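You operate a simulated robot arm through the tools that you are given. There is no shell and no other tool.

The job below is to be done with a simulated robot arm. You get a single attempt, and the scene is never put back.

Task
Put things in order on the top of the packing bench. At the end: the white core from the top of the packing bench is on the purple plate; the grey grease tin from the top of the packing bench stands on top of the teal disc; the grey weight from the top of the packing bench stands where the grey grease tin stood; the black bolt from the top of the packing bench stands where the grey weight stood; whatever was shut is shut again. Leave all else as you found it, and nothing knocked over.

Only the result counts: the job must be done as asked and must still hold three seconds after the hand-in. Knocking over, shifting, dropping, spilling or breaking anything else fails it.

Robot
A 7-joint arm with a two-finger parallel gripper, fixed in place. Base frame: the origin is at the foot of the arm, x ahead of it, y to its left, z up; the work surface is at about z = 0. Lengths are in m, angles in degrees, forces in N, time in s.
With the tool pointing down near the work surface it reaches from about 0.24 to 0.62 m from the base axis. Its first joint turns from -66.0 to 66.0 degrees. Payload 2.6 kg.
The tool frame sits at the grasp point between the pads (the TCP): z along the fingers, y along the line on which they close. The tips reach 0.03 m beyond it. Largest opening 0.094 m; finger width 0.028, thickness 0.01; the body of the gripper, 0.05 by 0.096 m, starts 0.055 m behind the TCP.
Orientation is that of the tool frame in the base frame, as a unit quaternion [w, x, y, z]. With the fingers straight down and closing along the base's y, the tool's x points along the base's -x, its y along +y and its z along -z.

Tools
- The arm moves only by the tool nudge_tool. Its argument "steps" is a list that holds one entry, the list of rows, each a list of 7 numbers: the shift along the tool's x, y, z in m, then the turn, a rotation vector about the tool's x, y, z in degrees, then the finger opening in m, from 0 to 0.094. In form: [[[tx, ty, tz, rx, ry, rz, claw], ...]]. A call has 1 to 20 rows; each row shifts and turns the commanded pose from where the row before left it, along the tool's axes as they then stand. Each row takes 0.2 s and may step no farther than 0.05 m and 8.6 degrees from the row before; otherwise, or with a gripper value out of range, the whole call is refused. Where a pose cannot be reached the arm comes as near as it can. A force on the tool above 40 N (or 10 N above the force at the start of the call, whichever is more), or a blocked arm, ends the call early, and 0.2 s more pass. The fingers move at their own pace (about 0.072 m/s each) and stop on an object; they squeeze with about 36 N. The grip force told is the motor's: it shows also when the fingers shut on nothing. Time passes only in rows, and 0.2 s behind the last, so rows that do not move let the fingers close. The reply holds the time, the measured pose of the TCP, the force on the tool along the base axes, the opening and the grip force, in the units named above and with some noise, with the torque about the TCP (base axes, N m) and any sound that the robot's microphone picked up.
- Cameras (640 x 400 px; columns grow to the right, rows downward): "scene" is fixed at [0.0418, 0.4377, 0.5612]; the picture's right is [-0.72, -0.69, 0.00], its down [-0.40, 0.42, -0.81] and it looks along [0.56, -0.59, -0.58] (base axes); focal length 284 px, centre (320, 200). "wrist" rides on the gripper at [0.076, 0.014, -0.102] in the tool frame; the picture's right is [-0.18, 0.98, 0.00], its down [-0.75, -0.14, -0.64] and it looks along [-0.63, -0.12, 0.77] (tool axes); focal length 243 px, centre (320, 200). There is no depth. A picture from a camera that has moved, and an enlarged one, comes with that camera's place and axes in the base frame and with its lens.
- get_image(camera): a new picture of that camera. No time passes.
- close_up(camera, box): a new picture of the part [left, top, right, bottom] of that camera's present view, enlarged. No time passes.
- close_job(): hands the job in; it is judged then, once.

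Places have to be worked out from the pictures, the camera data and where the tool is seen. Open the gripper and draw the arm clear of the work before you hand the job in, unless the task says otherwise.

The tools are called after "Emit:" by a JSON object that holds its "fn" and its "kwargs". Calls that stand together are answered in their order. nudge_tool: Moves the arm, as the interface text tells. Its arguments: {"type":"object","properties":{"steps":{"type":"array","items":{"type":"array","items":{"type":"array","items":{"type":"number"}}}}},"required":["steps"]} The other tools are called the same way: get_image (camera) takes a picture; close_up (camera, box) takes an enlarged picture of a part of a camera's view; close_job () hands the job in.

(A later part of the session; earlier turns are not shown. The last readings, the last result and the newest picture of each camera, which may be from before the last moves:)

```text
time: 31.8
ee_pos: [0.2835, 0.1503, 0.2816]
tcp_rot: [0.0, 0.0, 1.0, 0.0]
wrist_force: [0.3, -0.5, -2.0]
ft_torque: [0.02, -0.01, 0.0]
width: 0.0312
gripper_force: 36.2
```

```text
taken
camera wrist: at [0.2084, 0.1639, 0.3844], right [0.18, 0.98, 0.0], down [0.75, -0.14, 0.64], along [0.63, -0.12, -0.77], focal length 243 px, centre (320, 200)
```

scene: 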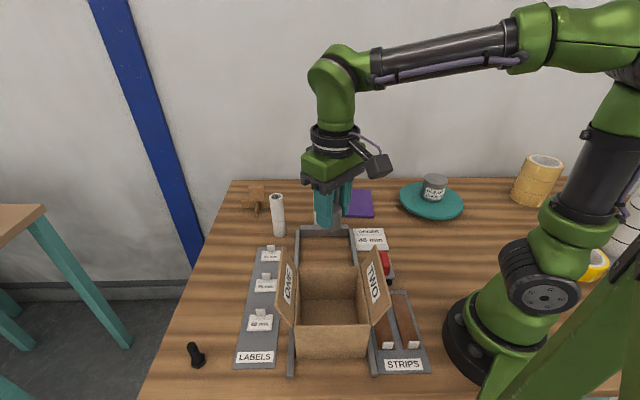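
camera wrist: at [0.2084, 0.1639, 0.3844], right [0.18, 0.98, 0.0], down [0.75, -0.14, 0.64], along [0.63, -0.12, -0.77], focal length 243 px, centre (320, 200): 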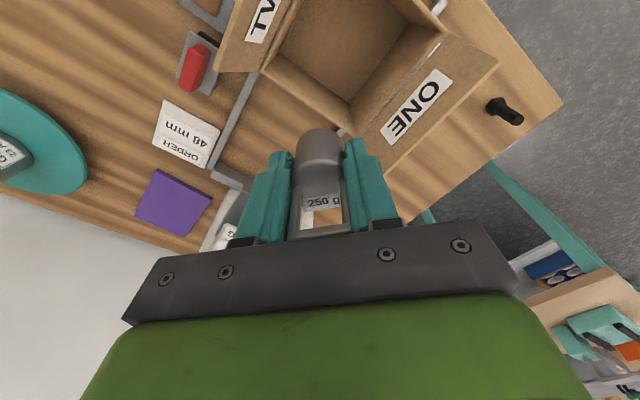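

The weight is secure and the press is clear. I continue in -y past the front of the press to the tin's old spot (0.256, -0.173) and descend partway.

Emit:
{"fn": "nudge_tool", "kwargs": {"steps": [[[0.0036, -0.0404, 0, 0, 0, 0, 0.02], [0.0036, -0.0404, 0, 0, 0, 0, 0.02], [0.0036, -0.0404, 0, 0, 0, 0, 0.02], [0.0036, -0.0404, 0, 0, 0, 0, 0.02], [0.0036, -0.0404, 0, 0, 0, 0, 0.02], [0.0036, -0.0404, 0, 0, 0, 0, 0.02], [0.0036, -0.0404, 0, 0, 0, 0, 0.02], [0.0033, -0.0404, 0, 0, 0, 0, 0.02], [0, 0, 0.04, 0, 0, 0, 0.02], [0, 0, 0.04, 0, 0, 0, 0.02], [0, 0, 0.04, 0, 0, 0, 0.02], [0, 0, 0.04, 0, 0, 0, 0.02], [0, 0, 0.02, 0, 0, 0, 0.02], [0, 0, 0, 0, 0, 0, 0.02]]]}}

Emit:
{"fn": "get_image", "kwargs": {"camera": "scene"}}

Emit:
{"fn": "get_image", "kwargs": {"camera": "wrist"}}

```text
time: 34.8
ee_pos: [0.2536, -0.173, 0.1024]
tcp_rot: [0.0, -0.001, 1.0, -0.001]
wrist_force: [0.3, 0.0, -2.9]
ft_torque: [-0.02, 0.0, 0.01]
width: 0.0313
gripper_force: 35.8
```

```text
taken
```

scene: 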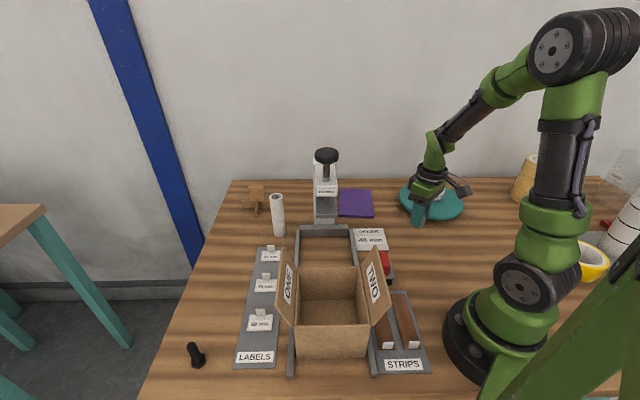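

```text
taken
camera wrist: at [0.1774, -0.1586, 0.2049], right [0.18, 0.98, 0.0], down [0.75, -0.14, 0.64], along [0.63, -0.12, -0.77], focal length 243 px, centre (320, 200)
```

wrist: 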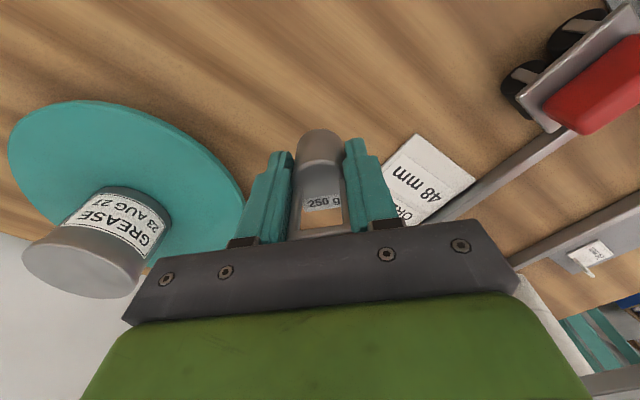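

I'm about 2.5 mm short in x. I correct that and lower to just above contact, then go gently.

Emit:
{"fn": "nudge_tool", "kwargs": {"steps": [[[-0.0025, -0.001, 0.02, 0, 0, 0, 0.02], [0, 0, 0.02, 0, 0, 0, 0.02], [0, 0, 0.01, 0, 0, 0, 0.02], [0, 0, 0.006, 0, 0, 0, 0.02], [0, 0, 0.002, 0, 0, 0, 0.02], [0, 0, 0.0015, 0, 0, 0, 0.02], [0, 0, 0, 0, 0, 0, 0.02]]]}}

```text
time: 36.4
ee_pos: [0.2564, -0.1751, 0.044]
tcp_rot: [0.001, -0.003, 1.0, 0.0]
wrist_force: [0.4, -0.5, -2.9]
ft_torque: [-0.02, 0.0, -0.01]
width: 0.0312
gripper_force: 36.2
```

Not in contact yet, since the force still shows only the weight. I lower another millimetre at a time.

Emit:
{"fn": "nudge_tool", "kwargs": {"steps": [[[0, 0, 0.001, 0, 0, 0, 0.02], [0, 0, 0, 0, 0, 0, 0.02]]]}}

Emit:
{"fn": "close_up", "kwargs": {"camera": "scene", "box": [370, 170, 470, 260]}}

```text
time: 37.0
ee_pos: [0.2554, -0.1749, 0.0427]
tcp_rot: [0.001, 0.0, 1.0, 0.0]
wrist_force: [-0.7, -0.3, 2.1]
ft_torque: [0.04, -0.03, 0.05]
width: 0.0313
gripper_force: 36.3
```

```text
4.44 times, centred on (420, 215) of scene
camera zoom: at [0.0418, 0.4377, 0.5612], right [-0.72, -0.69, 0.0], down [-0.4, 0.42, -0.81], along [0.56, -0.59, -0.58], focal length 1262 px, centre (-124, 133)
```

zoom: 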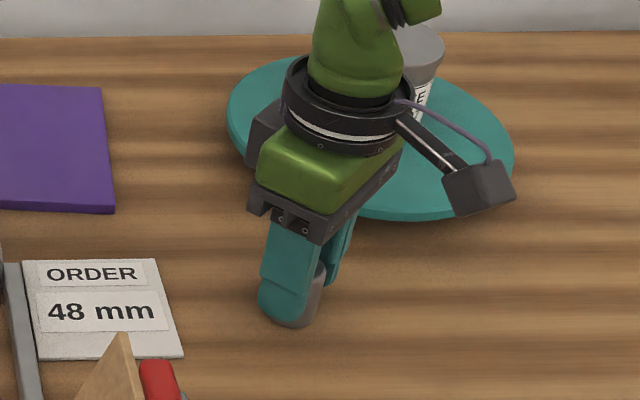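

The weight is just touching the bench. I open the fingers slowly and rise.

Emit:
{"fn": "nudge_tool", "kwargs": {"steps": [[[0, 0, 0, 0, 0, 0, 0.03], [0, 0, 0, 0, 0, 0, 0.036], [0, 0, 0, 0, 0, 0, 0.045], [0, 0, 0, 0, 0, 0, 0.06], [0, 0, 0, 0, 0, 0, 0.07], [0, 0, 0, 0, 0, 0, 0.07], [0, 0, -0.02, 0, 0, 0, 0.07], [0, 0, -0.03, 0, 0, 0, 0.07], [0, 0, -0.04, 0, 0, 0, 0.07], [0, 0, -0.05, 0, 0, 0, 0.07], [0, 0, -0.05, 0, 0, 0, 0.07], [0, 0, -0.05, 0, 0, 0, 0.07], [0, 0, 0, 0, 0, 0, 0.07]]]}}

Emit:
{"fn": "get_image", "kwargs": {"camera": "scene"}}

Emit:
{"fn": "get_image", "kwargs": {"camera": "wrist"}}

Emit:
{"fn": "close_up", "kwargs": {"camera": "scene", "box": [370, 170, 470, 260]}}

```text
time: 39.8
ee_pos: [0.2571, -0.1727, 0.2858]
tcp_rot: [0.0, -0.001, 1.0, -0.001]
wrist_force: [0.1, 0.3, -0.5]
ft_torque: [0.0, -0.03, 0.0]
width: 0.0699
gripper_force: 0.1
```

```text
taken
```

scene: 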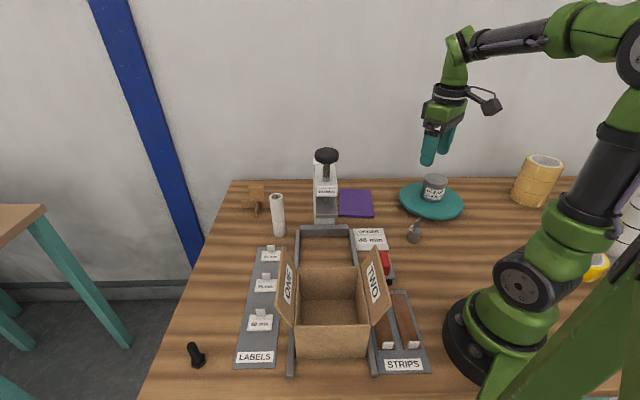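

```text
taken
camera wrist: at [0.1814, -0.1593, 0.3889], right [0.18, 0.98, 0.0], down [0.75, -0.14, 0.64], along [0.63, -0.12, -0.77], focal length 243 px, centre (320, 200)
```

wrist: 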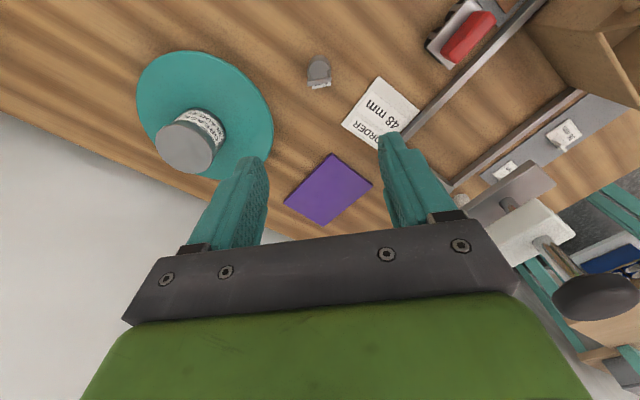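

```text
4.44 times, centred on (420, 215) of scene
camera zoom: at [0.0418, 0.4377, 0.5612], right [-0.72, -0.69, 0.0], down [-0.4, 0.42, -0.81], along [0.56, -0.59, -0.58], focal length 1262 px, centre (-124, 133)
```

zoom: 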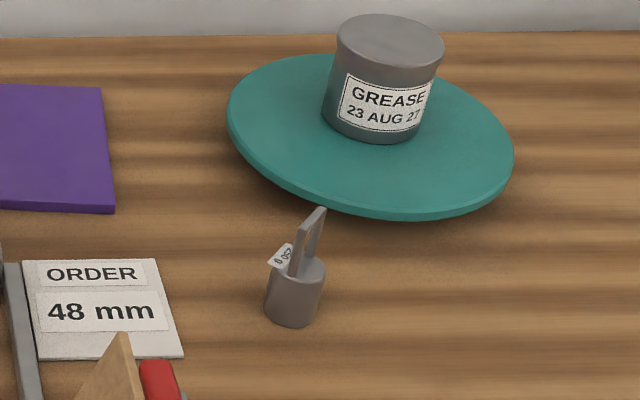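

The weight stands upright on the tin's old spot. Now I go for the bolt, retracing my path in front of the press and on to about (0.385, 0.409).

Emit:
{"fn": "nudge_tool", "kwargs": {"steps": [[[-0.0034, 0.04, -0.002, 0, 0, 0, 0.07], [-0.0034, 0.04, -0.002, 0, 0, 0, 0.07], [-0.0034, 0.04, -0.002, 0, 0, 0, 0.07], [-0.0034, 0.04, -0.002, 0, 0, 0, 0.07], [-0.0034, 0.04, -0.002, 0, 0, 0, 0.07], [-0.0034, 0.04, -0.002, 0, 0, 0, 0.07], [-0.0034, 0.04, 0, 0, 0, 0, 0.07], [-0.0034, 0.04, 0, 0, 0, 0, 0.07], [-0.0144, 0.0374, 0, 0, 0, 0, 0.07], [-0.0144, 0.0374, 0, 0, 0, 0, 0.07], [-0.0144, 0.0374, 0, 0, 0, 0, 0.07], [-0.0144, 0.0374, 0, 0, 0, 0, 0.07], [-0.0144, 0.0374, 0, 0, 0, 0, 0.07], [-0.0144, 0.0374, 0, 0, 0, 0, 0.07], [-0.0144, 0.0374, 0, 0, 0, 0, 0.07], [0, 0, 0.04, 0, 0, 0, 0.07], [0, 0, 0.04, 0, 0, 0, 0.07], [0, 0, 0.04, 0, 0, 0, 0.07], [0, 0, 0, 0, 0, 0, 0.07]]]}}

Emit:
{"fn": "get_image", "kwargs": {"camera": "wrist"}}

Emit:
{"fn": "get_image", "kwargs": {"camera": "scene"}}

```text
time: 43.8
ee_pos: [0.3811, 0.3976, 0.1748]
tcp_rot: [0.0, -0.001, 1.0, 0.001]
wrist_force: [-0.3, -0.1, -0.1]
ft_torque: [-0.01, -0.01, -0.04]
width: 0.0698
gripper_force: 0.1
out of reach, approached as far as the arm can: row 15
```

```text
taken
camera wrist: at [0.3037, 0.4112, 0.2778], right [0.18, 0.98, 0.0], down [0.75, -0.14, 0.64], along [0.63, -0.12, -0.77], focal length 243 px, centre (320, 200)
```

wrist: 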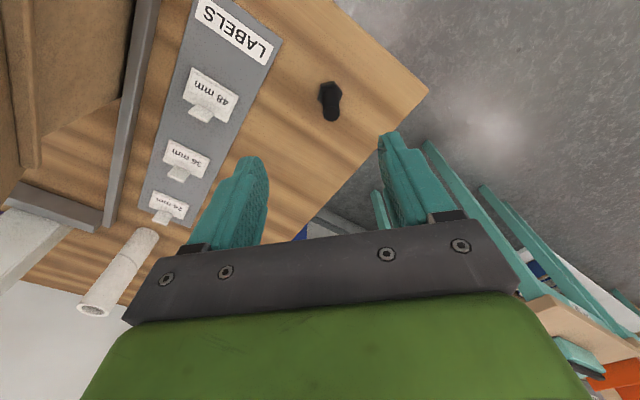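

```text
taken
```

scene: 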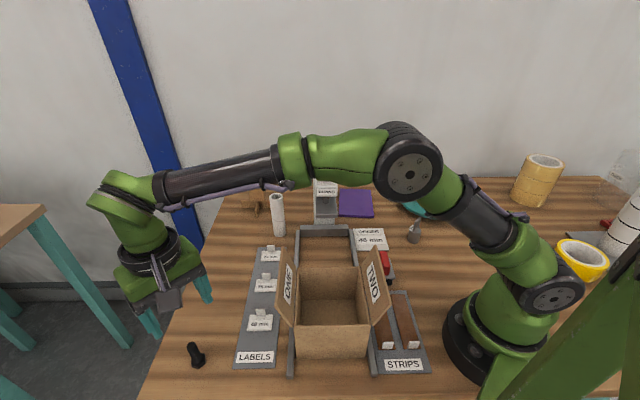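

Emit:
{"fn": "close_up", "kwargs": {"camera": "wrist", "box": [290, 60, 370, 140]}}

Emit:
{"fn": "close_up", "kwargs": {"camera": "scene", "box": [165, 325, 225, 385]}}

```text
5.00 times, centred on (330, 100) of wrist
camera zoom: at [0.3037, 0.4112, 0.2778], right [0.18, 0.98, 0.0], down [0.75, -0.14, 0.64], along [0.63, -0.12, -0.77], focal length 1213 px, centre (270, 700)
```

zoom: 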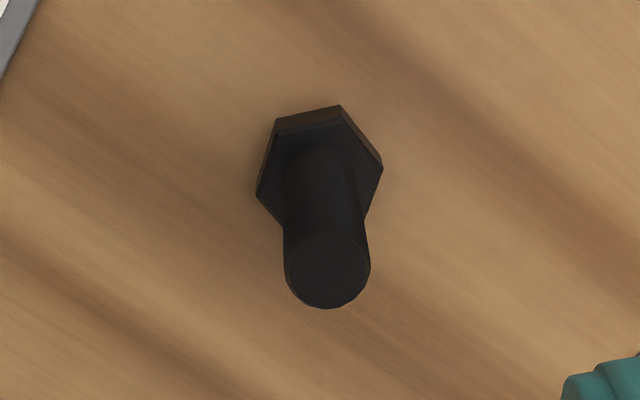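

```text
6.67 times, centred on (195, 355) of scene
camera zoom: at [0.0418, 0.4377, 0.5612], right [-0.72, -0.69, 0.0], down [-0.4, 0.42, -0.81], along [0.56, -0.59, -0.58], focal length 1892 px, centre (1153, -833)
```

zoom: 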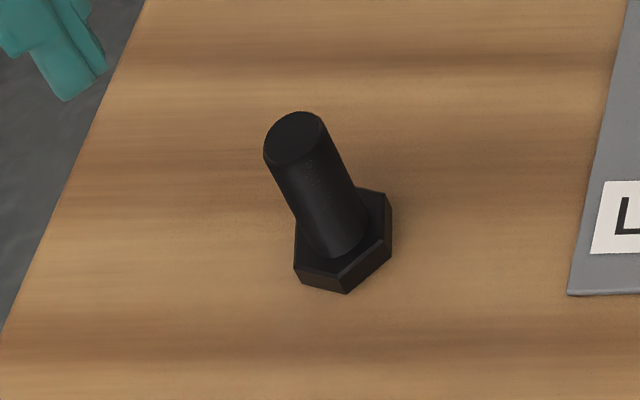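

The bolt stands head down at about (0.383, 0.407), roughly 0.062 tall, with a shank about 0.016 thick. I shift over it and descend so the tips end above the hex head.

Emit:
{"fn": "nudge_tool", "kwargs": {"steps": [[[-0.0033, 0.0103, 0.02, 0, 0, 0, 0.07], [0, 0, 0.03, 0, 0, 0, 0.07], [0, 0, 0.02, 0, 0, 0, 0.07], [0, 0, 0, 0, 0, 0, 0.07]]]}}

Emit:
{"fn": "get_image", "kwargs": {"camera": "wrist"}}

```text
time: 44.8
ee_pos: [0.3823, 0.4074, 0.1054]
tcp_rot: [-0.001, -0.001, 1.0, -0.001]
wrist_force: [0.0, 0.0, 0.6]
ft_torque: [-0.01, 0.02, 0.03]
width: 0.0699
gripper_force: 0.1
```

```text
taken
camera wrist: at [0.3061, 0.4218, 0.2081], right [0.18, 0.98, 0.0], down [0.75, -0.14, 0.64], along [0.63, -0.12, -0.77], focal length 243 px, centre (320, 200)
```

wrist: 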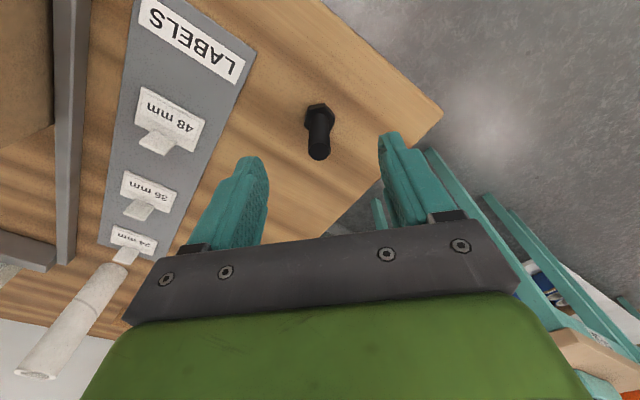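

Emit:
{"fn": "nudge_tool", "kwargs": {"steps": [[[-0.001, -0.001, 0.02, 0, 0, 0, 0.07], [0, 0, 0.02, 0, 0, 0, 0.07], [0, 0, 0.017, 0, 0, 0, 0.07], [0, 0, 0, 0, 0, 0, 0.07]]]}}

Emit:
{"fn": "get_image", "kwargs": {"camera": "wrist"}}

Emit:
{"fn": "close_up", "kwargs": {"camera": "scene", "box": [145, 285, 245, 385]}}

```text
time: 45.8
ee_pos: [0.3849, 0.4065, 0.047]
tcp_rot: [0.0, -0.002, 1.0, -0.001]
wrist_force: [-0.3, -1.0, 0.5]
ft_torque: [0.01, 0.01, 0.02]
width: 0.0703
gripper_force: 0.0
```

```text
taken
camera wrist: at [0.3078, 0.4214, 0.15], right [0.18, 0.98, 0.0], down [0.75, -0.14, 0.64], along [0.63, -0.12, -0.77], focal length 243 px, centre (320, 200)
```

wrist: 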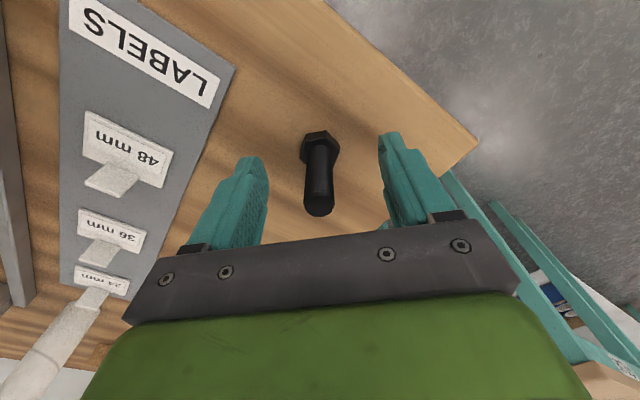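

```text
4.00 times, centred on (195, 335) of scene
camera zoom: at [0.0418, 0.4377, 0.5612], right [-0.72, -0.69, 0.0], down [-0.4, 0.42, -0.81], along [0.56, -0.59, -0.58], focal length 1136 px, centre (820, -340)
```

zoom: 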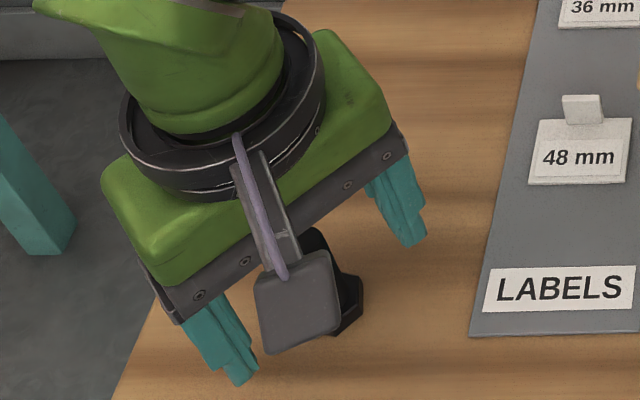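

The shank is centred between the pads. I close gradually on it.

Emit:
{"fn": "nudge_tool", "kwargs": {"steps": [[[0, -0.0008, 0, 0, 0, 0, 0.05], [0, 0, 0, 0, 0, 0, 0.035], [0, 0, 0, 0, 0, 0, 0.025], [0, 0, 0, 0, 0, 0, 0.02], [0, 0, 0, 0, 0, 0, 0.016], [0, 0, 0, 0, 0, 0, 0.012], [0, 0, 0, 0, 0, 0, 0.008], [0, 0, 0, 0, 0, 0, 0.004]]]}}

Emit:
{"fn": "get_image", "kwargs": {"camera": "wrist"}}

```text
time: 47.6
ee_pos: [0.3839, 0.4065, 0.0465]
tcp_rot: [0.0, -0.001, 1.0, 0.0]
wrist_force: [-0.8, -0.5, 0.4]
ft_torque: [0.05, 0.03, 0.01]
width: 0.0144
gripper_force: 35.5
```

```text
taken
camera wrist: at [0.3077, 0.4207, 0.1497], right [0.18, 0.98, 0.0], down [0.75, -0.14, 0.64], along [0.63, -0.12, -0.77], focal length 243 px, centre (320, 200)
```

wrist: 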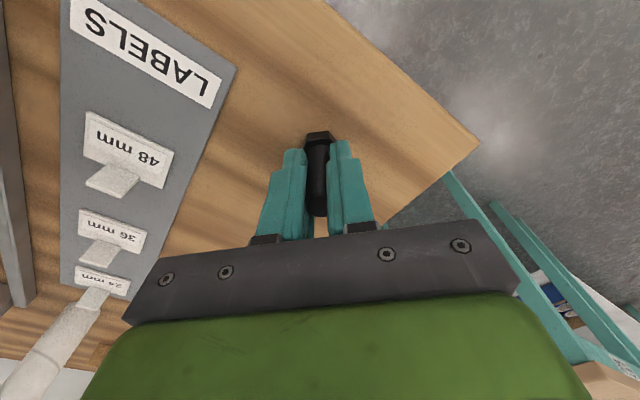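

The bolt is held at a width of 0.0144. I lift it and carry it to the weight's original spot (0.485, 0.279).

Emit:
{"fn": "nudge_tool", "kwargs": {"steps": [[[0, 0, -0.01, 0, 0, 0, 0.004], [0, 0, -0.02, 0, 0, 0, 0.004], [0, 0, -0.03, 0, 0, 0, 0.004], [0, 0, -0.03, 0, 0, 0, 0.004], [-0.0203, -0.0256, 0, 0, 0, 0, 0.004], [-0.0203, -0.0256, 0, 0, 0, 0, 0.004], [-0.0203, -0.0256, 0, 0, 0, 0, 0.004], [-0.0203, -0.0256, 0, 0, 0, 0, 0.004], [-0.0203, -0.0256, 0, 0, 0, 0, 0.004], [0, 0, 0.03, 0, 0, 0, 0.004], [0, 0, 0.03, 0, 0, 0, 0.004], [0, 0, 0, 0, 0, 0, 0.004]]]}}

Emit:
{"fn": "get_image", "kwargs": {"camera": "wrist"}}

Emit:
{"fn": "get_image", "kwargs": {"camera": "scene"}}

```text
time: 50.2
ee_pos: [0.4843, 0.279, 0.0783]
tcp_rot: [0.0, 0.0, 1.0, 0.0]
wrist_force: [0.2, 0.4, -0.7]
ft_torque: [0.01, 0.02, 0.0]
width: 0.0144
gripper_force: 36.0
```

```text
taken
camera wrist: at [0.4086, 0.2926, 0.1811], right [0.18, 0.98, 0.0], down [0.75, -0.14, 0.64], along [0.63, -0.12, -0.77], focal length 243 px, centre (320, 200)
```

wrist: 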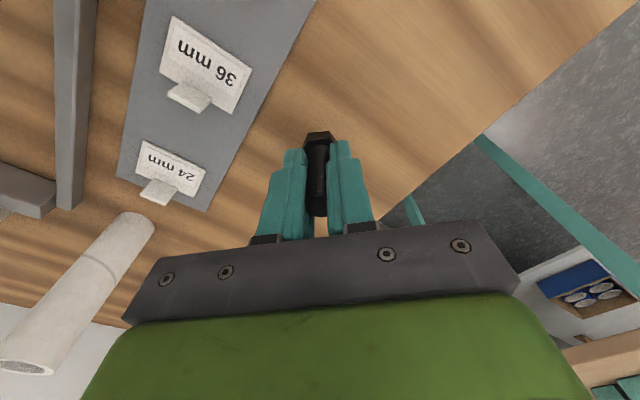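

```text
taken
```

scene: 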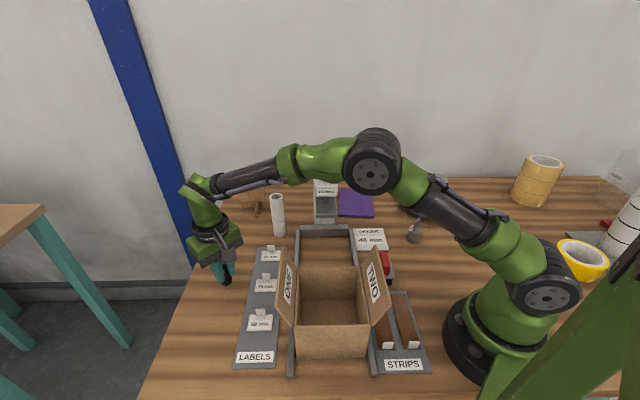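

I'm at the target in plan. I lower to just above contact and then go finely.

Emit:
{"fn": "nudge_tool", "kwargs": {"steps": [[[0, 0, 0.014, 0, 0, 0, 0.004], [0, 0, 0.01, 0, 0, 0, 0.004], [0, 0, 0.004, 0, 0, 0, 0.004], [0, 0, 0.001, 0, 0, 0, 0.004], [0, 0, 0.001, 0, 0, 0, 0.004], [0, 0, 0, 0, 0, 0, 0.004]]]}}

```text
time: 51.6
ee_pos: [0.4851, 0.2796, 0.0479]
tcp_rot: [0.0, -0.001, 1.0, 0.0]
wrist_force: [0.8, -0.3, -1.5]
ft_torque: [-0.02, 0.01, 0.0]
width: 0.0141
gripper_force: 36.4
```

Emit:
{"fn": "nudge_tool", "kwargs": {"steps": [[[0, 0, 0.001, 0, 0, 0, 0.004], [0, 0, 0, 0, 0, 0, 0.004]]]}}

Emit:
{"fn": "get_image", "kwargs": {"camera": "wrist"}}

```text
time: 52.2
ee_pos: [0.4862, 0.2791, 0.0471]
tcp_rot: [0.0, -0.001, 1.0, 0.0]
wrist_force: [-2.1, -0.6, 4.7]
ft_torque: [-0.06, 0.09, 0.01]
width: 0.0147
gripper_force: 36.2
```

```text
taken
camera wrist: at [0.4097, 0.2936, 0.1497], right [0.18, 0.98, 0.0], down [0.75, -0.14, 0.64], along [0.63, -0.12, -0.77], focal length 243 px, centre (320, 200)
```

wrist: 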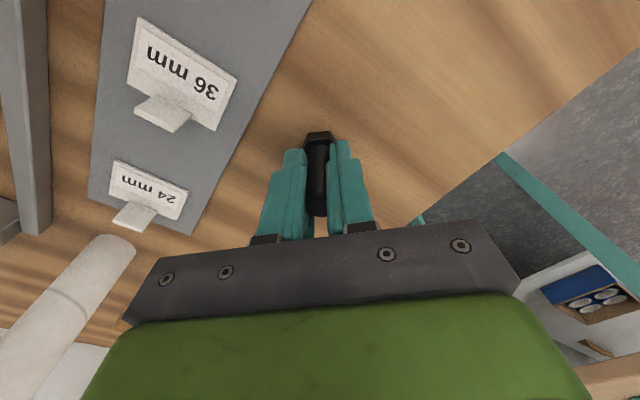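

The bolt is seated with about 5 N of contact. I open slowly, rise, and check.

Emit:
{"fn": "nudge_tool", "kwargs": {"steps": [[[0, 0, 0, 0, 0, 0, 0.013], [0, 0, 0, 0, 0, 0, 0.018], [0, 0, 0, 0, 0, 0, 0.026], [0, 0, 0, 0, 0, 0, 0.04], [0, 0, 0, 0, 0, 0, 0.055], [0, 0, 0, 0, 0, 0, 0.055], [0, 0, -0.02, 0, 0, 0, 0.055], [0, 0, -0.03, 0, 0, 0, 0.055], [0, 0, -0.05, 0, 0, 0, 0.055], [0, 0, -0.05, 0, 0, 0, 0.055], [0, 0, -0.03, 0, 0, 0, 0.055], [0, 0, 0, 0, 0, 0, 0.055]]]}}

Emit:
{"fn": "get_image", "kwargs": {"camera": "wrist"}}

Emit:
{"fn": "get_image", "kwargs": {"camera": "scene"}}

Emit:
{"fn": "close_up", "kwargs": {"camera": "scene", "box": [190, 170, 350, 310]}}

```text
time: 54.8
ee_pos: [0.4859, 0.2777, 0.2265]
tcp_rot: [0.001, -0.001, 1.0, -0.001]
wrist_force: [-0.3, 0.8, -0.6]
ft_torque: [-0.01, 0.04, -0.01]
width: 0.0547
gripper_force: 0.0
```

```text
taken
camera wrist: at [0.4086, 0.2918, 0.3291], right [0.18, 0.98, 0.0], down [0.75, -0.14, 0.64], along [0.63, -0.12, -0.77], focal length 243 px, centre (320, 200)
```

wrist: 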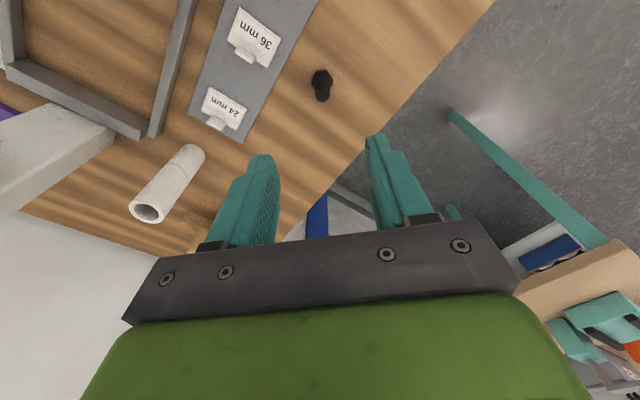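

```text
taken
```

scene: 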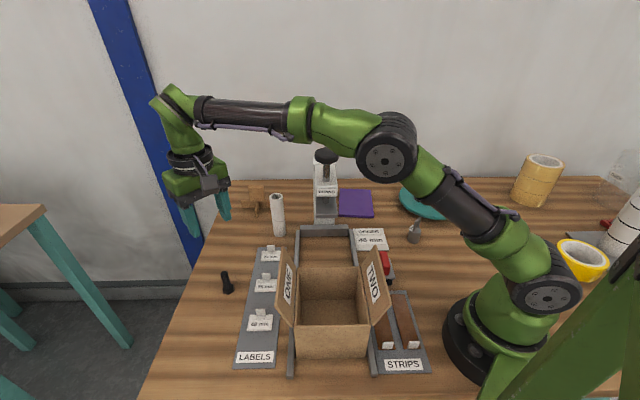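

```text
2.86 times, centred on (270, 240) of scene
camera zoom: at [0.0418, 0.4377, 0.5612], right [-0.72, -0.69, 0.0], down [-0.4, 0.42, -0.81], along [0.56, -0.59, -0.58], focal length 811 px, centre (463, 86)
```

zoom: 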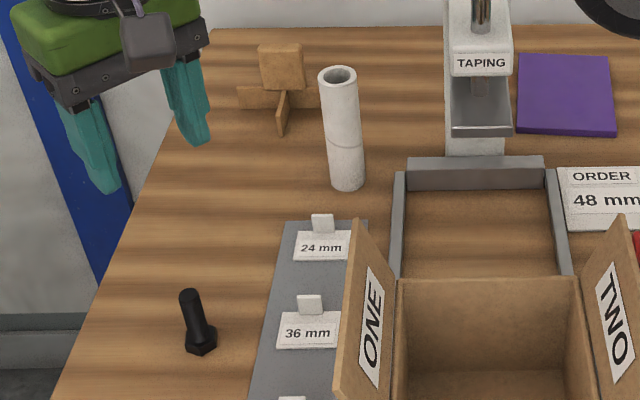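

The bolt stands. To check it matches where the weight stood, I take the same close-up box as before.

Emit:
{"fn": "close_up", "kwargs": {"camera": "scene", "box": [200, 250, 260, 310]}}

Emit:
{"fn": "close_up", "kwargs": {"camera": "wrist", "box": [100, 120, 280, 240]}}

```text
6.67 times, centred on (230, 280) of scene
camera zoom: at [0.0418, 0.4377, 0.5612], right [-0.72, -0.69, 0.0], down [-0.4, 0.42, -0.81], along [0.56, -0.59, -0.58], focal length 1892 px, centre (920, -333)
```

zoom: 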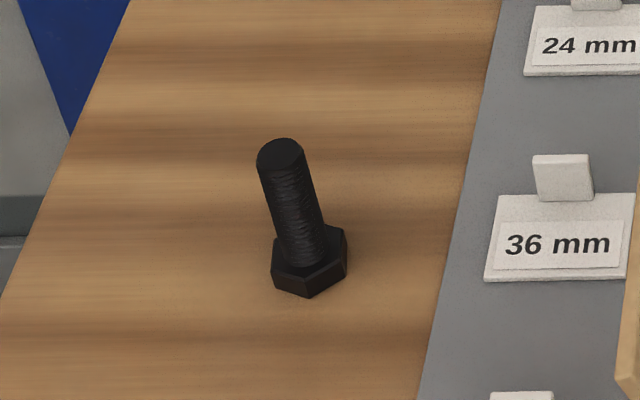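

```text
3.33 times, centred on (190, 180) of wrist
camera zoom: at [0.4086, 0.2918, 0.3291], right [0.18, 0.98, 0.0], down [0.75, -0.14, 0.64], along [0.63, -0.12, -0.77], focal length 809 px, centre (753, 267)
```

zoom: 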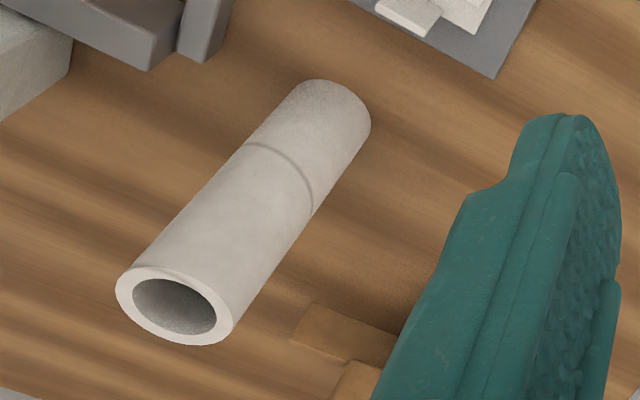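

The bolt matches the weight's old spot to within about 2 mm. Next is the core at (0.554, 0.068), whose top is at z of about 0.13. I move above it at the present height and watch the forearm's clearance over the press knob.

Emit:
{"fn": "nudge_tool", "kwargs": {"steps": [[[-0.01384, -0.0419, 0, 0, 0, 0, 0.07], [-0.01384, -0.0419, 0, 0, 0, 0, 0.07], [-0.01384, -0.0419, 0, 0, 0, 0, 0.07], [-0.01384, -0.0419, 0, 0, 0, 0, 0.07], [-0.01384, -0.0419, 0, 0, 0, 0, 0.07], [0, 0, 0, 0, 0, 0, 0.07]]]}}

Emit:
{"fn": "get_image", "kwargs": {"camera": "wrist"}}

Emit:
{"fn": "get_image", "kwargs": {"camera": "scene"}}

```text
time: 56.2
ee_pos: [0.5541, 0.0726, 0.225]
tcp_rot: [0.0, -0.002, 1.0, 0.0]
wrist_force: [0.3, 0.1, -0.1]
ft_torque: [-0.01, 0.02, 0.0]
width: 0.0702
gripper_force: 0.1
```

```text
taken
camera wrist: at [0.4786, 0.0858, 0.3284], right [0.18, 0.98, 0.0], down [0.75, -0.14, 0.64], along [0.63, -0.12, -0.77], focal length 243 px, centre (320, 200)
```

wrist: 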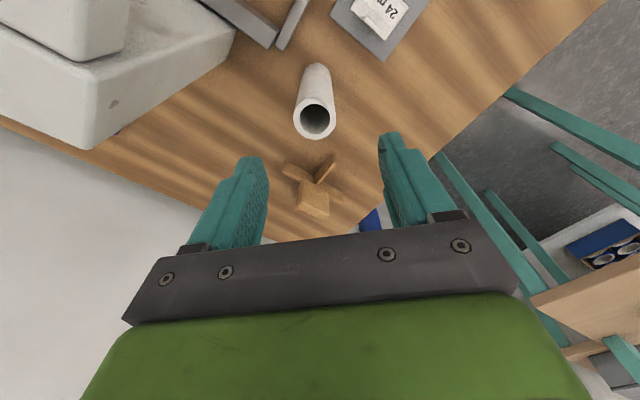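

```text
taken
```

scene: 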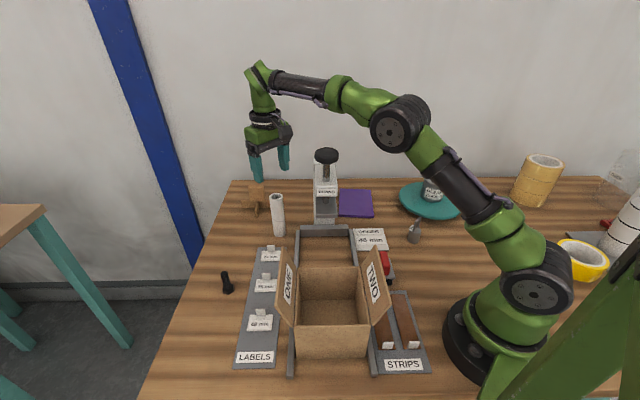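

The forearm clears the knob by about 0.1 m. The core's top is at (0.555, 0.067), so I shift 4.5 mm in -y and descend to z of about 0.105, pausing to check.

Emit:
{"fn": "nudge_tool", "kwargs": {"steps": [[[0, -0.0047, 0.02, 0, 0, 0, 0.07], [0, 0, 0.025, 0, 0, 0, 0.07], [0, 0, 0.015, 0, 0, 0, 0.07], [0, 0, 0, 0, 0, 0, 0.07]]]}}

Emit:
{"fn": "get_image", "kwargs": {"camera": "wrist"}}

Emit:
{"fn": "get_image", "kwargs": {"camera": "scene"}}

```text
time: 57.2
ee_pos: [0.5537, 0.067, 0.165]
tcp_rot: [0.0, 0.0, 1.0, 0.0]
wrist_force: [-0.8, -0.9, -0.3]
ft_torque: [-0.03, -0.02, 0.02]
width: 0.07
gripper_force: 0.1
```

```text
taken
camera wrist: at [0.4779, 0.0794, 0.2682], right [0.18, 0.98, 0.0], down [0.75, -0.14, 0.64], along [0.63, -0.12, -0.77], focal length 243 px, centre (320, 200)
```

wrist: 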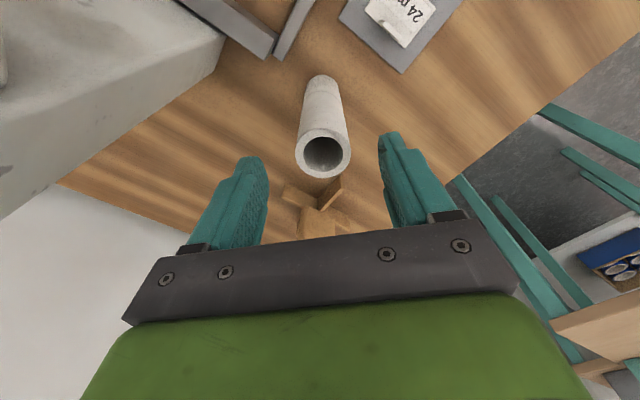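

```text
taken
```

scene: 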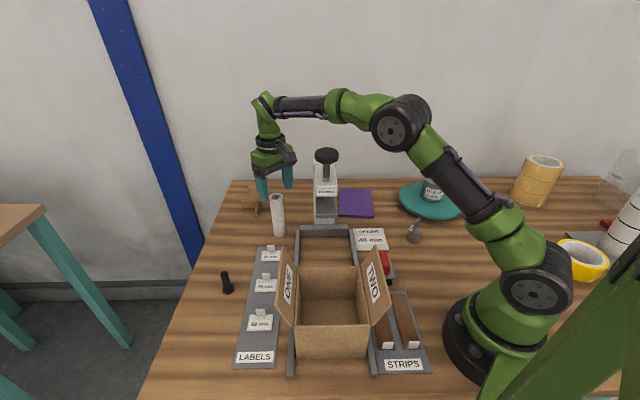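

The core is centred in the opening, and the forearm-to-knob gap is about 0.07 m and shrinking slowly. I continue down 0.055 m.

Emit:
{"fn": "nudge_tool", "kwargs": {"steps": [[[0, 0.0012, 0.02, 0, 0, 0, 0.07], [0, 0, 0.02, 0, 0, 0, 0.07], [0, 0, 0.015, 0, 0, 0, 0.07], [0, 0, 0, 0, 0, 0, 0.07]]]}}

Emit:
{"fn": "get_image", "kwargs": {"camera": "wrist"}}

Emit:
{"fn": "close_up", "kwargs": {"camera": "scene", "box": [220, 80, 380, 250]}}

```text
time: 58.2
ee_pos: [0.5551, 0.0678, 0.1103]
tcp_rot: [0.0, -0.001, 1.0, 0.0]
wrist_force: [-0.6, 0.0, -0.1]
ft_torque: [-0.03, 0.02, -0.01]
width: 0.0699
gripper_force: 0.1
```

```text
taken
camera wrist: at [0.4783, 0.0811, 0.2135], right [0.18, 0.98, 0.0], down [0.75, -0.14, 0.64], along [0.63, -0.12, -0.77], focal length 243 px, centre (320, 200)
```

wrist: 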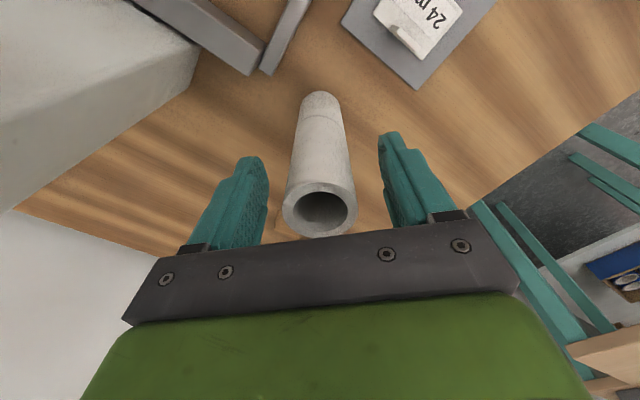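

```text
2.35 times, centred on (300, 165) of scene
camera zoom: at [0.0418, 0.4377, 0.5612], right [-0.72, -0.69, 0.0], down [-0.4, 0.42, -0.81], along [0.56, -0.59, -0.58], focal length 668 px, centre (367, 282)
```

zoom: 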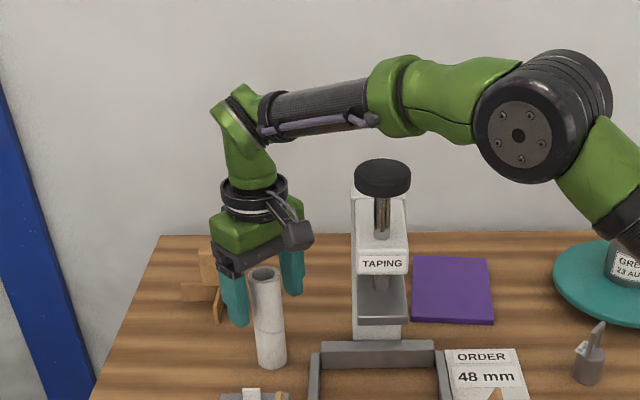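

There's good overlap on the core's upper part. I close gently.

Emit:
{"fn": "nudge_tool", "kwargs": {"steps": [[[0, 0, 0, 0, 0, 0, 0.055], [0, 0, 0, 0, 0, 0, 0.045], [0, 0, 0, 0, 0, 0, 0.04], [0, 0, 0, 0, 0, 0, 0.036], [0, 0, 0, 0, 0, 0, 0.032], [0, 0, 0, 0, 0, 0, 0.028], [0, 0, 0, 0, 0, 0, 0.028]]]}}

Emit:
{"fn": "get_image", "kwargs": {"camera": "wrist"}}

```text
time: 59.8
ee_pos: [0.5544, 0.0683, 0.1112]
tcp_rot: [0.0, -0.001, 1.0, 0.001]
wrist_force: [-0.1, 0.0, -0.3]
ft_torque: [-0.05, 0.02, 0.01]
width: 0.0347
gripper_force: 35.6
```

```text
taken
camera wrist: at [0.4784, 0.0811, 0.2138], right [0.18, 0.98, 0.0], down [0.75, -0.14, 0.64], along [0.63, -0.12, -0.77], focal length 243 px, centre (320, 200)
```

wrist: 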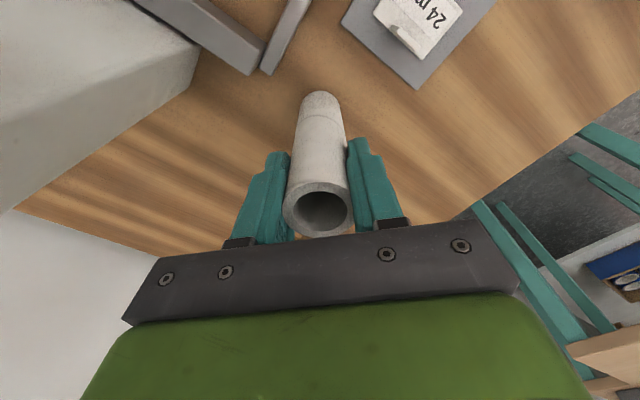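

The core is held at 0.0347. I lift 4 cm straight up and check that the whole core comes along.

Emit:
{"fn": "nudge_tool", "kwargs": {"steps": [[[0, 0, -0.01, 0, 0, 0, 0.028], [0, 0, -0.015, 0, 0, 0, 0.028], [0, 0, -0.02, 0, 0, 0, 0.028], [0, 0, 0, 0, 0, 0, 0.028]]]}}

Emit:
{"fn": "close_up", "kwargs": {"camera": "scene", "box": [220, 80, 380, 250]}}

Emit:
{"fn": "get_image", "kwargs": {"camera": "wrist"}}

```text
time: 60.8
ee_pos: [0.5543, 0.0651, 0.1569]
tcp_rot: [0.0, -0.002, 1.0, 0.0]
wrist_force: [-0.3, 0.9, -0.6]
ft_torque: [0.04, 0.02, 0.0]
width: 0.0347
gripper_force: 36.2
```

```text
2.35 times, centred on (300, 165) of scene
camera zoom: at [0.0418, 0.4377, 0.5612], right [-0.72, -0.69, 0.0], down [-0.4, 0.42, -0.81], along [0.56, -0.59, -0.58], focal length 668 px, centre (367, 282)
```

zoom: 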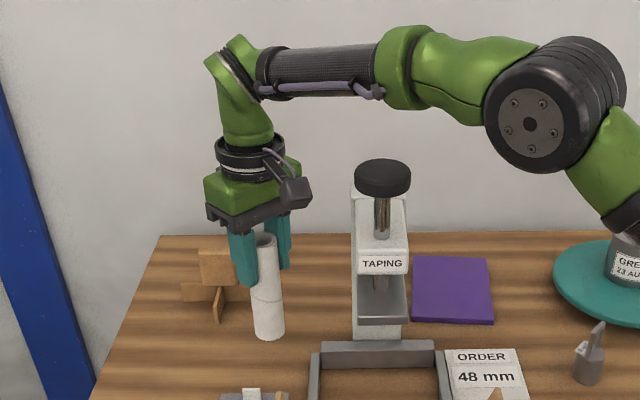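

```text
taken
camera wrist: at [0.4788, 0.0802, 0.2594], right [0.18, 0.98, 0.0], down [0.75, -0.14, 0.64], along [0.63, -0.12, -0.77], focal length 243 px, centre (320, 200)
```

wrist: 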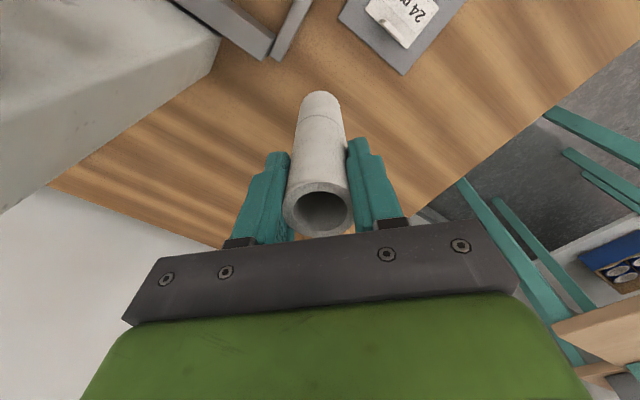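

The whole core is in hand. I take it up and out around the left of the press, then inward in front of it, with the bottom of the core kept above 0.18.

Emit:
{"fn": "nudge_tool", "kwargs": {"steps": [[[0, 0, -0.025, 0, 0, 0, 0.028], [0, 0, -0.025, 0, 0, 0, 0.028], [0.02, 0.027, -0.017, 0, 0, 0, 0.028], [0.02, 0.027, -0.017, 0, 0, 0, 0.028], [0.02, 0.027, -0.017, 0, 0, 0, 0.028], [0.02, 0.027, -0.017, 0, 0, 0, 0.028], [0.025, 0.027, -0.017, 0, 0, 0, 0.028], [0.034, -0.008, -0.008, 0, 0, 0, 0.028], [0.034, -0.008, -0.008, 0, 0, 0, 0.028], [0.034, -0.008, -0.008, 0, 0, 0, 0.028], [0.034, -0.008, -0.008, 0, 0, 0, 0.028], [0.034, -0.008, -0.008, 0, 0, 0, 0.028], [0, 0, 0, 0, 0, 0, 0.028]]]}}

Emit:
{"fn": "get_image", "kwargs": {"camera": "scene"}}

Emit:
{"fn": "get_image", "kwargs": {"camera": "wrist"}}

```text
time: 63.6
ee_pos: [0.2794, 0.1616, 0.3312]
tcp_rot: [-0.001, -0.001, 1.0, -0.001]
wrist_force: [0.1, -0.3, 0.0]
ft_torque: [0.0, 0.02, 0.01]
width: 0.0342
gripper_force: 35.3
```

```text
taken
```

scene: 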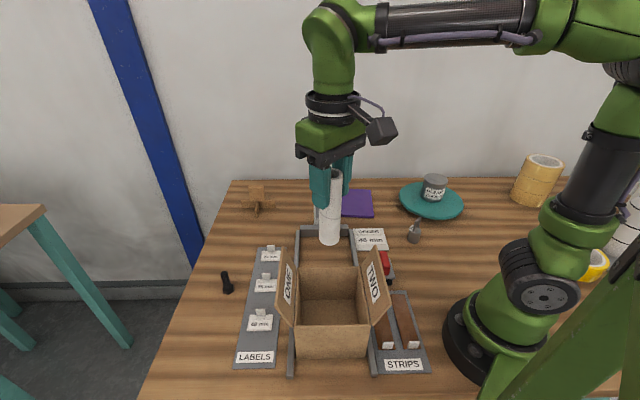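

```text
taken
camera wrist: at [0.2039, 0.1754, 0.4341], right [0.18, 0.98, 0.0], down [0.75, -0.14, 0.64], along [0.63, -0.12, -0.77], focal length 243 px, centre (320, 200)
```

wrist: 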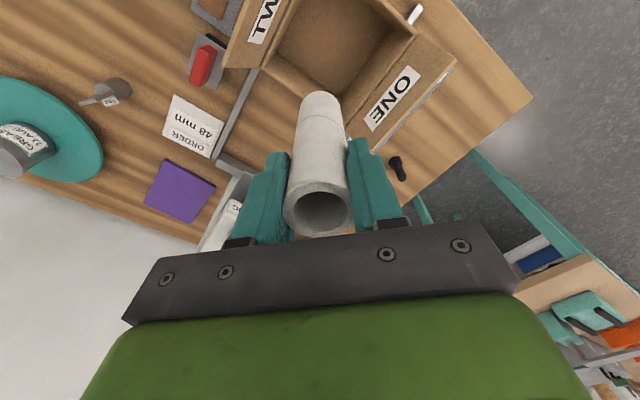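

The route is clear. I continue in -y, well in front of the press, to about (0.26, -0.19).

Emit:
{"fn": "nudge_tool", "kwargs": {"steps": [[[0.0022, -0.0391, 0, 0, 0, 0, 0.028], [0.0022, -0.0391, 0, 0, 0, 0, 0.028], [0.0022, -0.0391, 0, 0, 0, 0, 0.028], [0.0022, -0.0391, 0, 0, 0, 0, 0.028], [0.0022, -0.0391, 0, 0, 0, 0, 0.028], [0.0022, -0.0391, 0, 0, 0, 0, 0.028], [0.0022, -0.0391, 0, 0, 0, 0, 0.028], [0.0022, -0.0391, 0, 0, 0, 0, 0.028], [0.0022, -0.0391, 0, 0, 0, 0, 0.028], [-0.035, 0, 0.005, 0, 0, 0, 0.028], [-0.035, 0, 0.005, 0, 0, 0, 0.028], [-0.035, 0, 0.005, 0, 0, 0, 0.028], [0, 0, 0, 0, 0, -7.3, 0.028], [0, 0, 0, 0, 0, -7.3, 0.028], [0, 0, 0, 0, 0, -7.3, 0.028], [0, 0, 0, 0, 0, -7.3, 0.028], [0, 0, 0, 0, 0, -7.3, 0.028], [0, 0, 0, 0, 0, -7.3, 0.028], [0, 0, 0, 0, 0, 0, 0.028]]]}}

Emit:
{"fn": "get_image", "kwargs": {"camera": "scene"}}

Emit:
{"fn": "get_image", "kwargs": {"camera": "wrist"}}

```text
time: 67.6
ee_pos: [0.3665, -0.1909, 0.3166]
tcp_rot: [0.0, -0.376, 0.927, 0.0]
wrist_force: [0.2, -0.5, -1.1]
ft_torque: [-0.02, 0.0, 0.01]
width: 0.0349
gripper_force: 35.4
```

```text
taken
```

scene: 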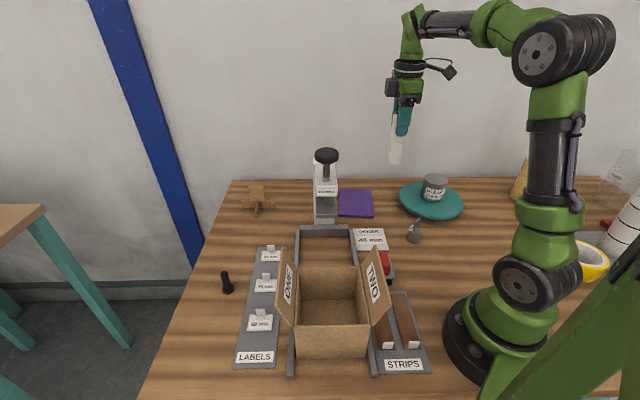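

```text
taken
camera wrist: at [0.3016, -0.2338, 0.4195], right [-0.55, 0.83, 0.0], down [0.64, 0.42, 0.64], along [0.54, 0.35, -0.77], focal length 243 px, centre (320, 200)
```

wrist: 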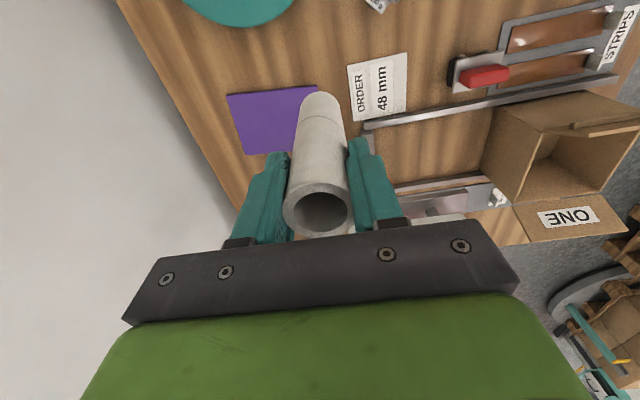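

Everything is fine. The plate centre from this view is about (0.480, -0.202). I move above it while coming down to z of about 0.26, then look.

Emit:
{"fn": "nudge_tool", "kwargs": {"steps": [[[-0.0184, -0.0221, 0.014, 0, 0, 0, 0.028], [-0.0184, -0.0221, 0.014, 0, 0, 0, 0.028], [-0.0184, -0.0221, 0.014, 0, 0, 0, 0.028], [-0.0182, -0.0219, 0.014, 0, 0, 0, 0.028], [0, 0, 0.03, 0, 0, 0, 0.028], [0, 0, 0.03, 0, 0, 0, 0.028], [0, 0, 0, 0, 0, 0, 0.028]]]}}

Emit:
{"fn": "get_image", "kwargs": {"camera": "wrist"}}

Emit:
{"fn": "close_up", "kwargs": {"camera": "scene", "box": [290, 80, 450, 240]}}

```text
time: 69.2
ee_pos: [0.4799, -0.2012, 0.1998]
tcp_rot: [0.001, -0.375, 0.927, -0.001]
wrist_force: [0.3, 0.1, 0.4]
ft_torque: [-0.01, 0.01, 0.03]
width: 0.0344
gripper_force: 35.9
```

```text
taken
camera wrist: at [0.4157, -0.2441, 0.3025], right [-0.55, 0.84, 0.0], down [0.64, 0.42, 0.64], along [0.54, 0.35, -0.77], focal length 243 px, centre (320, 200)
```

wrist: 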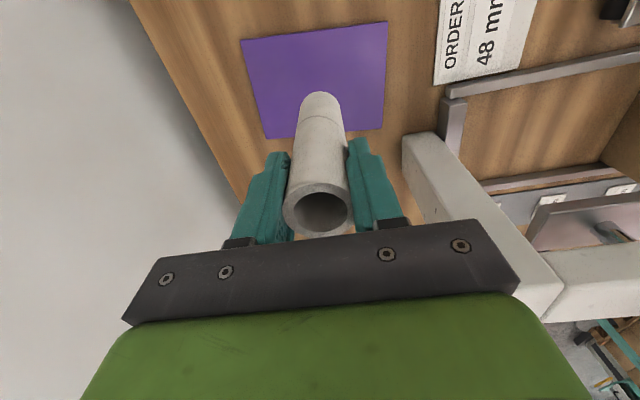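

```text
2.50 times, centred on (370, 160) of scene
camera zoom: at [0.0418, 0.4377, 0.5612], right [-0.72, -0.69, 0.0], down [-0.4, 0.42, -0.81], along [0.56, -0.59, -0.58], focal length 710 px, centre (195, 300)
```

zoom: 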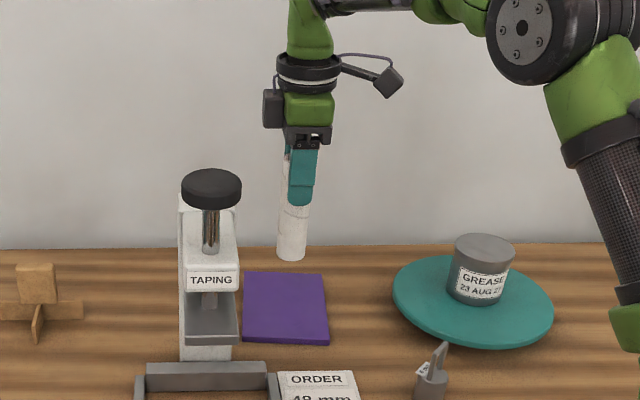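

The core is over the middle of the plate. The box on the back of the hand extends toward the press column, so I bias 8 mm away from the press, still well inside the plate, and descend in stages.

Emit:
{"fn": "nudge_tool", "kwargs": {"steps": [[[0.008, 0, 0.01, 0, 0, 0, 0.028], [0, 0, 0.015, 0, 0, 0, 0.028], [0, 0, 0.015, 0, 0, 0, 0.028], [0, 0, 0, 0, 0, 0, 0.028]]]}}

Emit:
{"fn": "get_image", "kwargs": {"camera": "wrist"}}

Emit:
{"fn": "close_up", "kwargs": {"camera": "scene", "box": [290, 80, 450, 240]}}

```text
time: 70.2
ee_pos: [0.4752, -0.2085, 0.1612]
tcp_rot: [-0.001, -0.374, 0.928, 0.0]
wrist_force: [-0.4, 0.7, -0.8]
ft_torque: [0.0, 0.03, -0.02]
width: 0.0345
gripper_force: 36.2
```

```text
taken
camera wrist: at [0.4097, -0.2512, 0.263], right [-0.55, 0.84, 0.0], down [0.64, 0.42, 0.64], along [0.54, 0.35, -0.77], focal length 243 px, centre (320, 200)
```

wrist: 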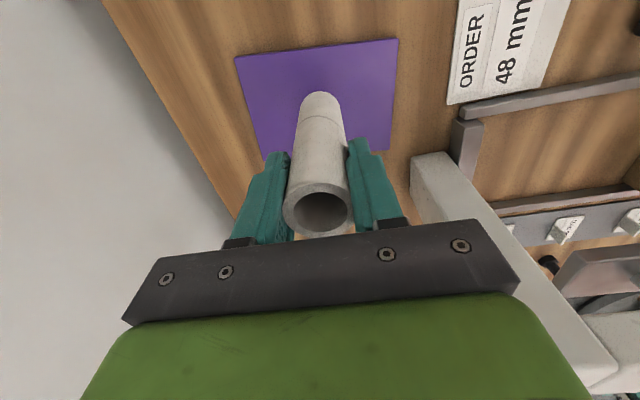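

```text
2.50 times, centred on (370, 160) of scene
camera zoom: at [0.0418, 0.4377, 0.5612], right [-0.72, -0.69, 0.0], down [-0.4, 0.42, -0.81], along [0.56, -0.59, -0.58], focal length 710 px, centre (195, 300)
```

zoom: 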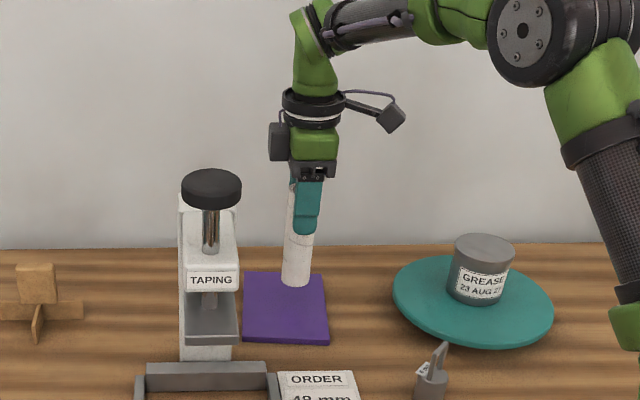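

Emit:
{"fn": "nudge_tool", "kwargs": {"steps": [[[0, 0, 0.012, 0, 0, 0, 0.028], [0, 0, 0.012, 0, 0, 0, 0.028], [0, 0, 0.008, 0, 0, 0, 0.028], [0, 0, 0, 0, 0, 0, 0.028]]]}}

Emit:
{"fn": "close_up", "kwargs": {"camera": "scene", "box": [290, 80, 450, 240]}}

Emit:
{"fn": "get_image", "kwargs": {"camera": "wrist"}}

```text
time: 71.2
ee_pos: [0.4744, -0.2101, 0.1279]
tcp_rot: [0.0, -0.373, 0.928, -0.001]
wrist_force: [-0.4, 0.8, -0.8]
ft_torque: [-0.03, -0.01, 0.0]
width: 0.0349
gripper_force: 35.7
```

```text
2.50 times, centred on (370, 160) of scene
camera zoom: at [0.0418, 0.4377, 0.5612], right [-0.72, -0.69, 0.0], down [-0.4, 0.42, -0.81], along [0.56, -0.59, -0.58], focal length 710 px, centre (195, 300)
```

zoom: 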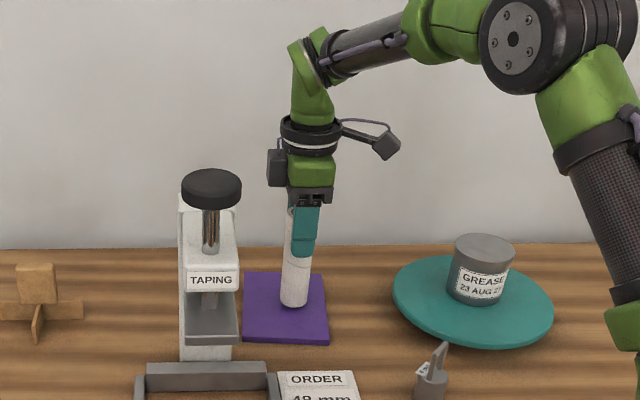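

```text
taken
camera wrist: at [0.4098, -0.2517, 0.2306], right [-0.55, 0.84, 0.0], down [0.64, 0.42, 0.64], along [0.54, 0.35, -0.77], focal length 243 px, centre (320, 200)
```

wrist: 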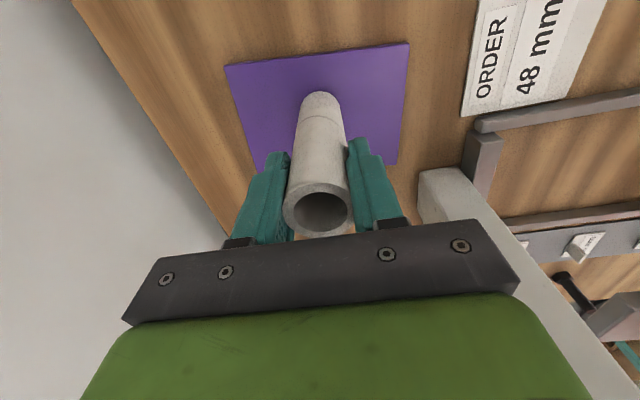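

The core's bottom is about 17 mm above the bench and close to the plate. I take fine steps now.

Emit:
{"fn": "nudge_tool", "kwargs": {"steps": [[[0, 0, 0.002, 0, 0, 0, 0.028], [0, 0, 0.002, 0, 0, 0, 0.028], [0, 0, 0.002, 0, 0, 0, 0.028], [0, 0, 0, 0, 0, 0, 0.028]]]}}

```text
time: 72.2
ee_pos: [0.4735, -0.2088, 0.122]
tcp_rot: [-0.001, -0.373, 0.928, 0.0]
wrist_force: [-0.3, 0.2, 0.0]
ft_torque: [0.03, 0.02, 0.03]
width: 0.0345
gripper_force: 36.2
```

Emit:
{"fn": "nudge_tool", "kwargs": {"steps": [[[0, 0, 0.0012, 0, 0, 0, 0.028], [0, 0, 0, 0, 0, 0, 0.028]]]}}

```text
time: 72.8
ee_pos: [0.4743, -0.209, 0.1221]
tcp_rot: [0.0, -0.374, 0.927, 0.0]
wrist_force: [-0.1, -0.7, -1.1]
ft_torque: [0.05, -0.01, 0.01]
width: 0.0348
gripper_force: 35.6
```

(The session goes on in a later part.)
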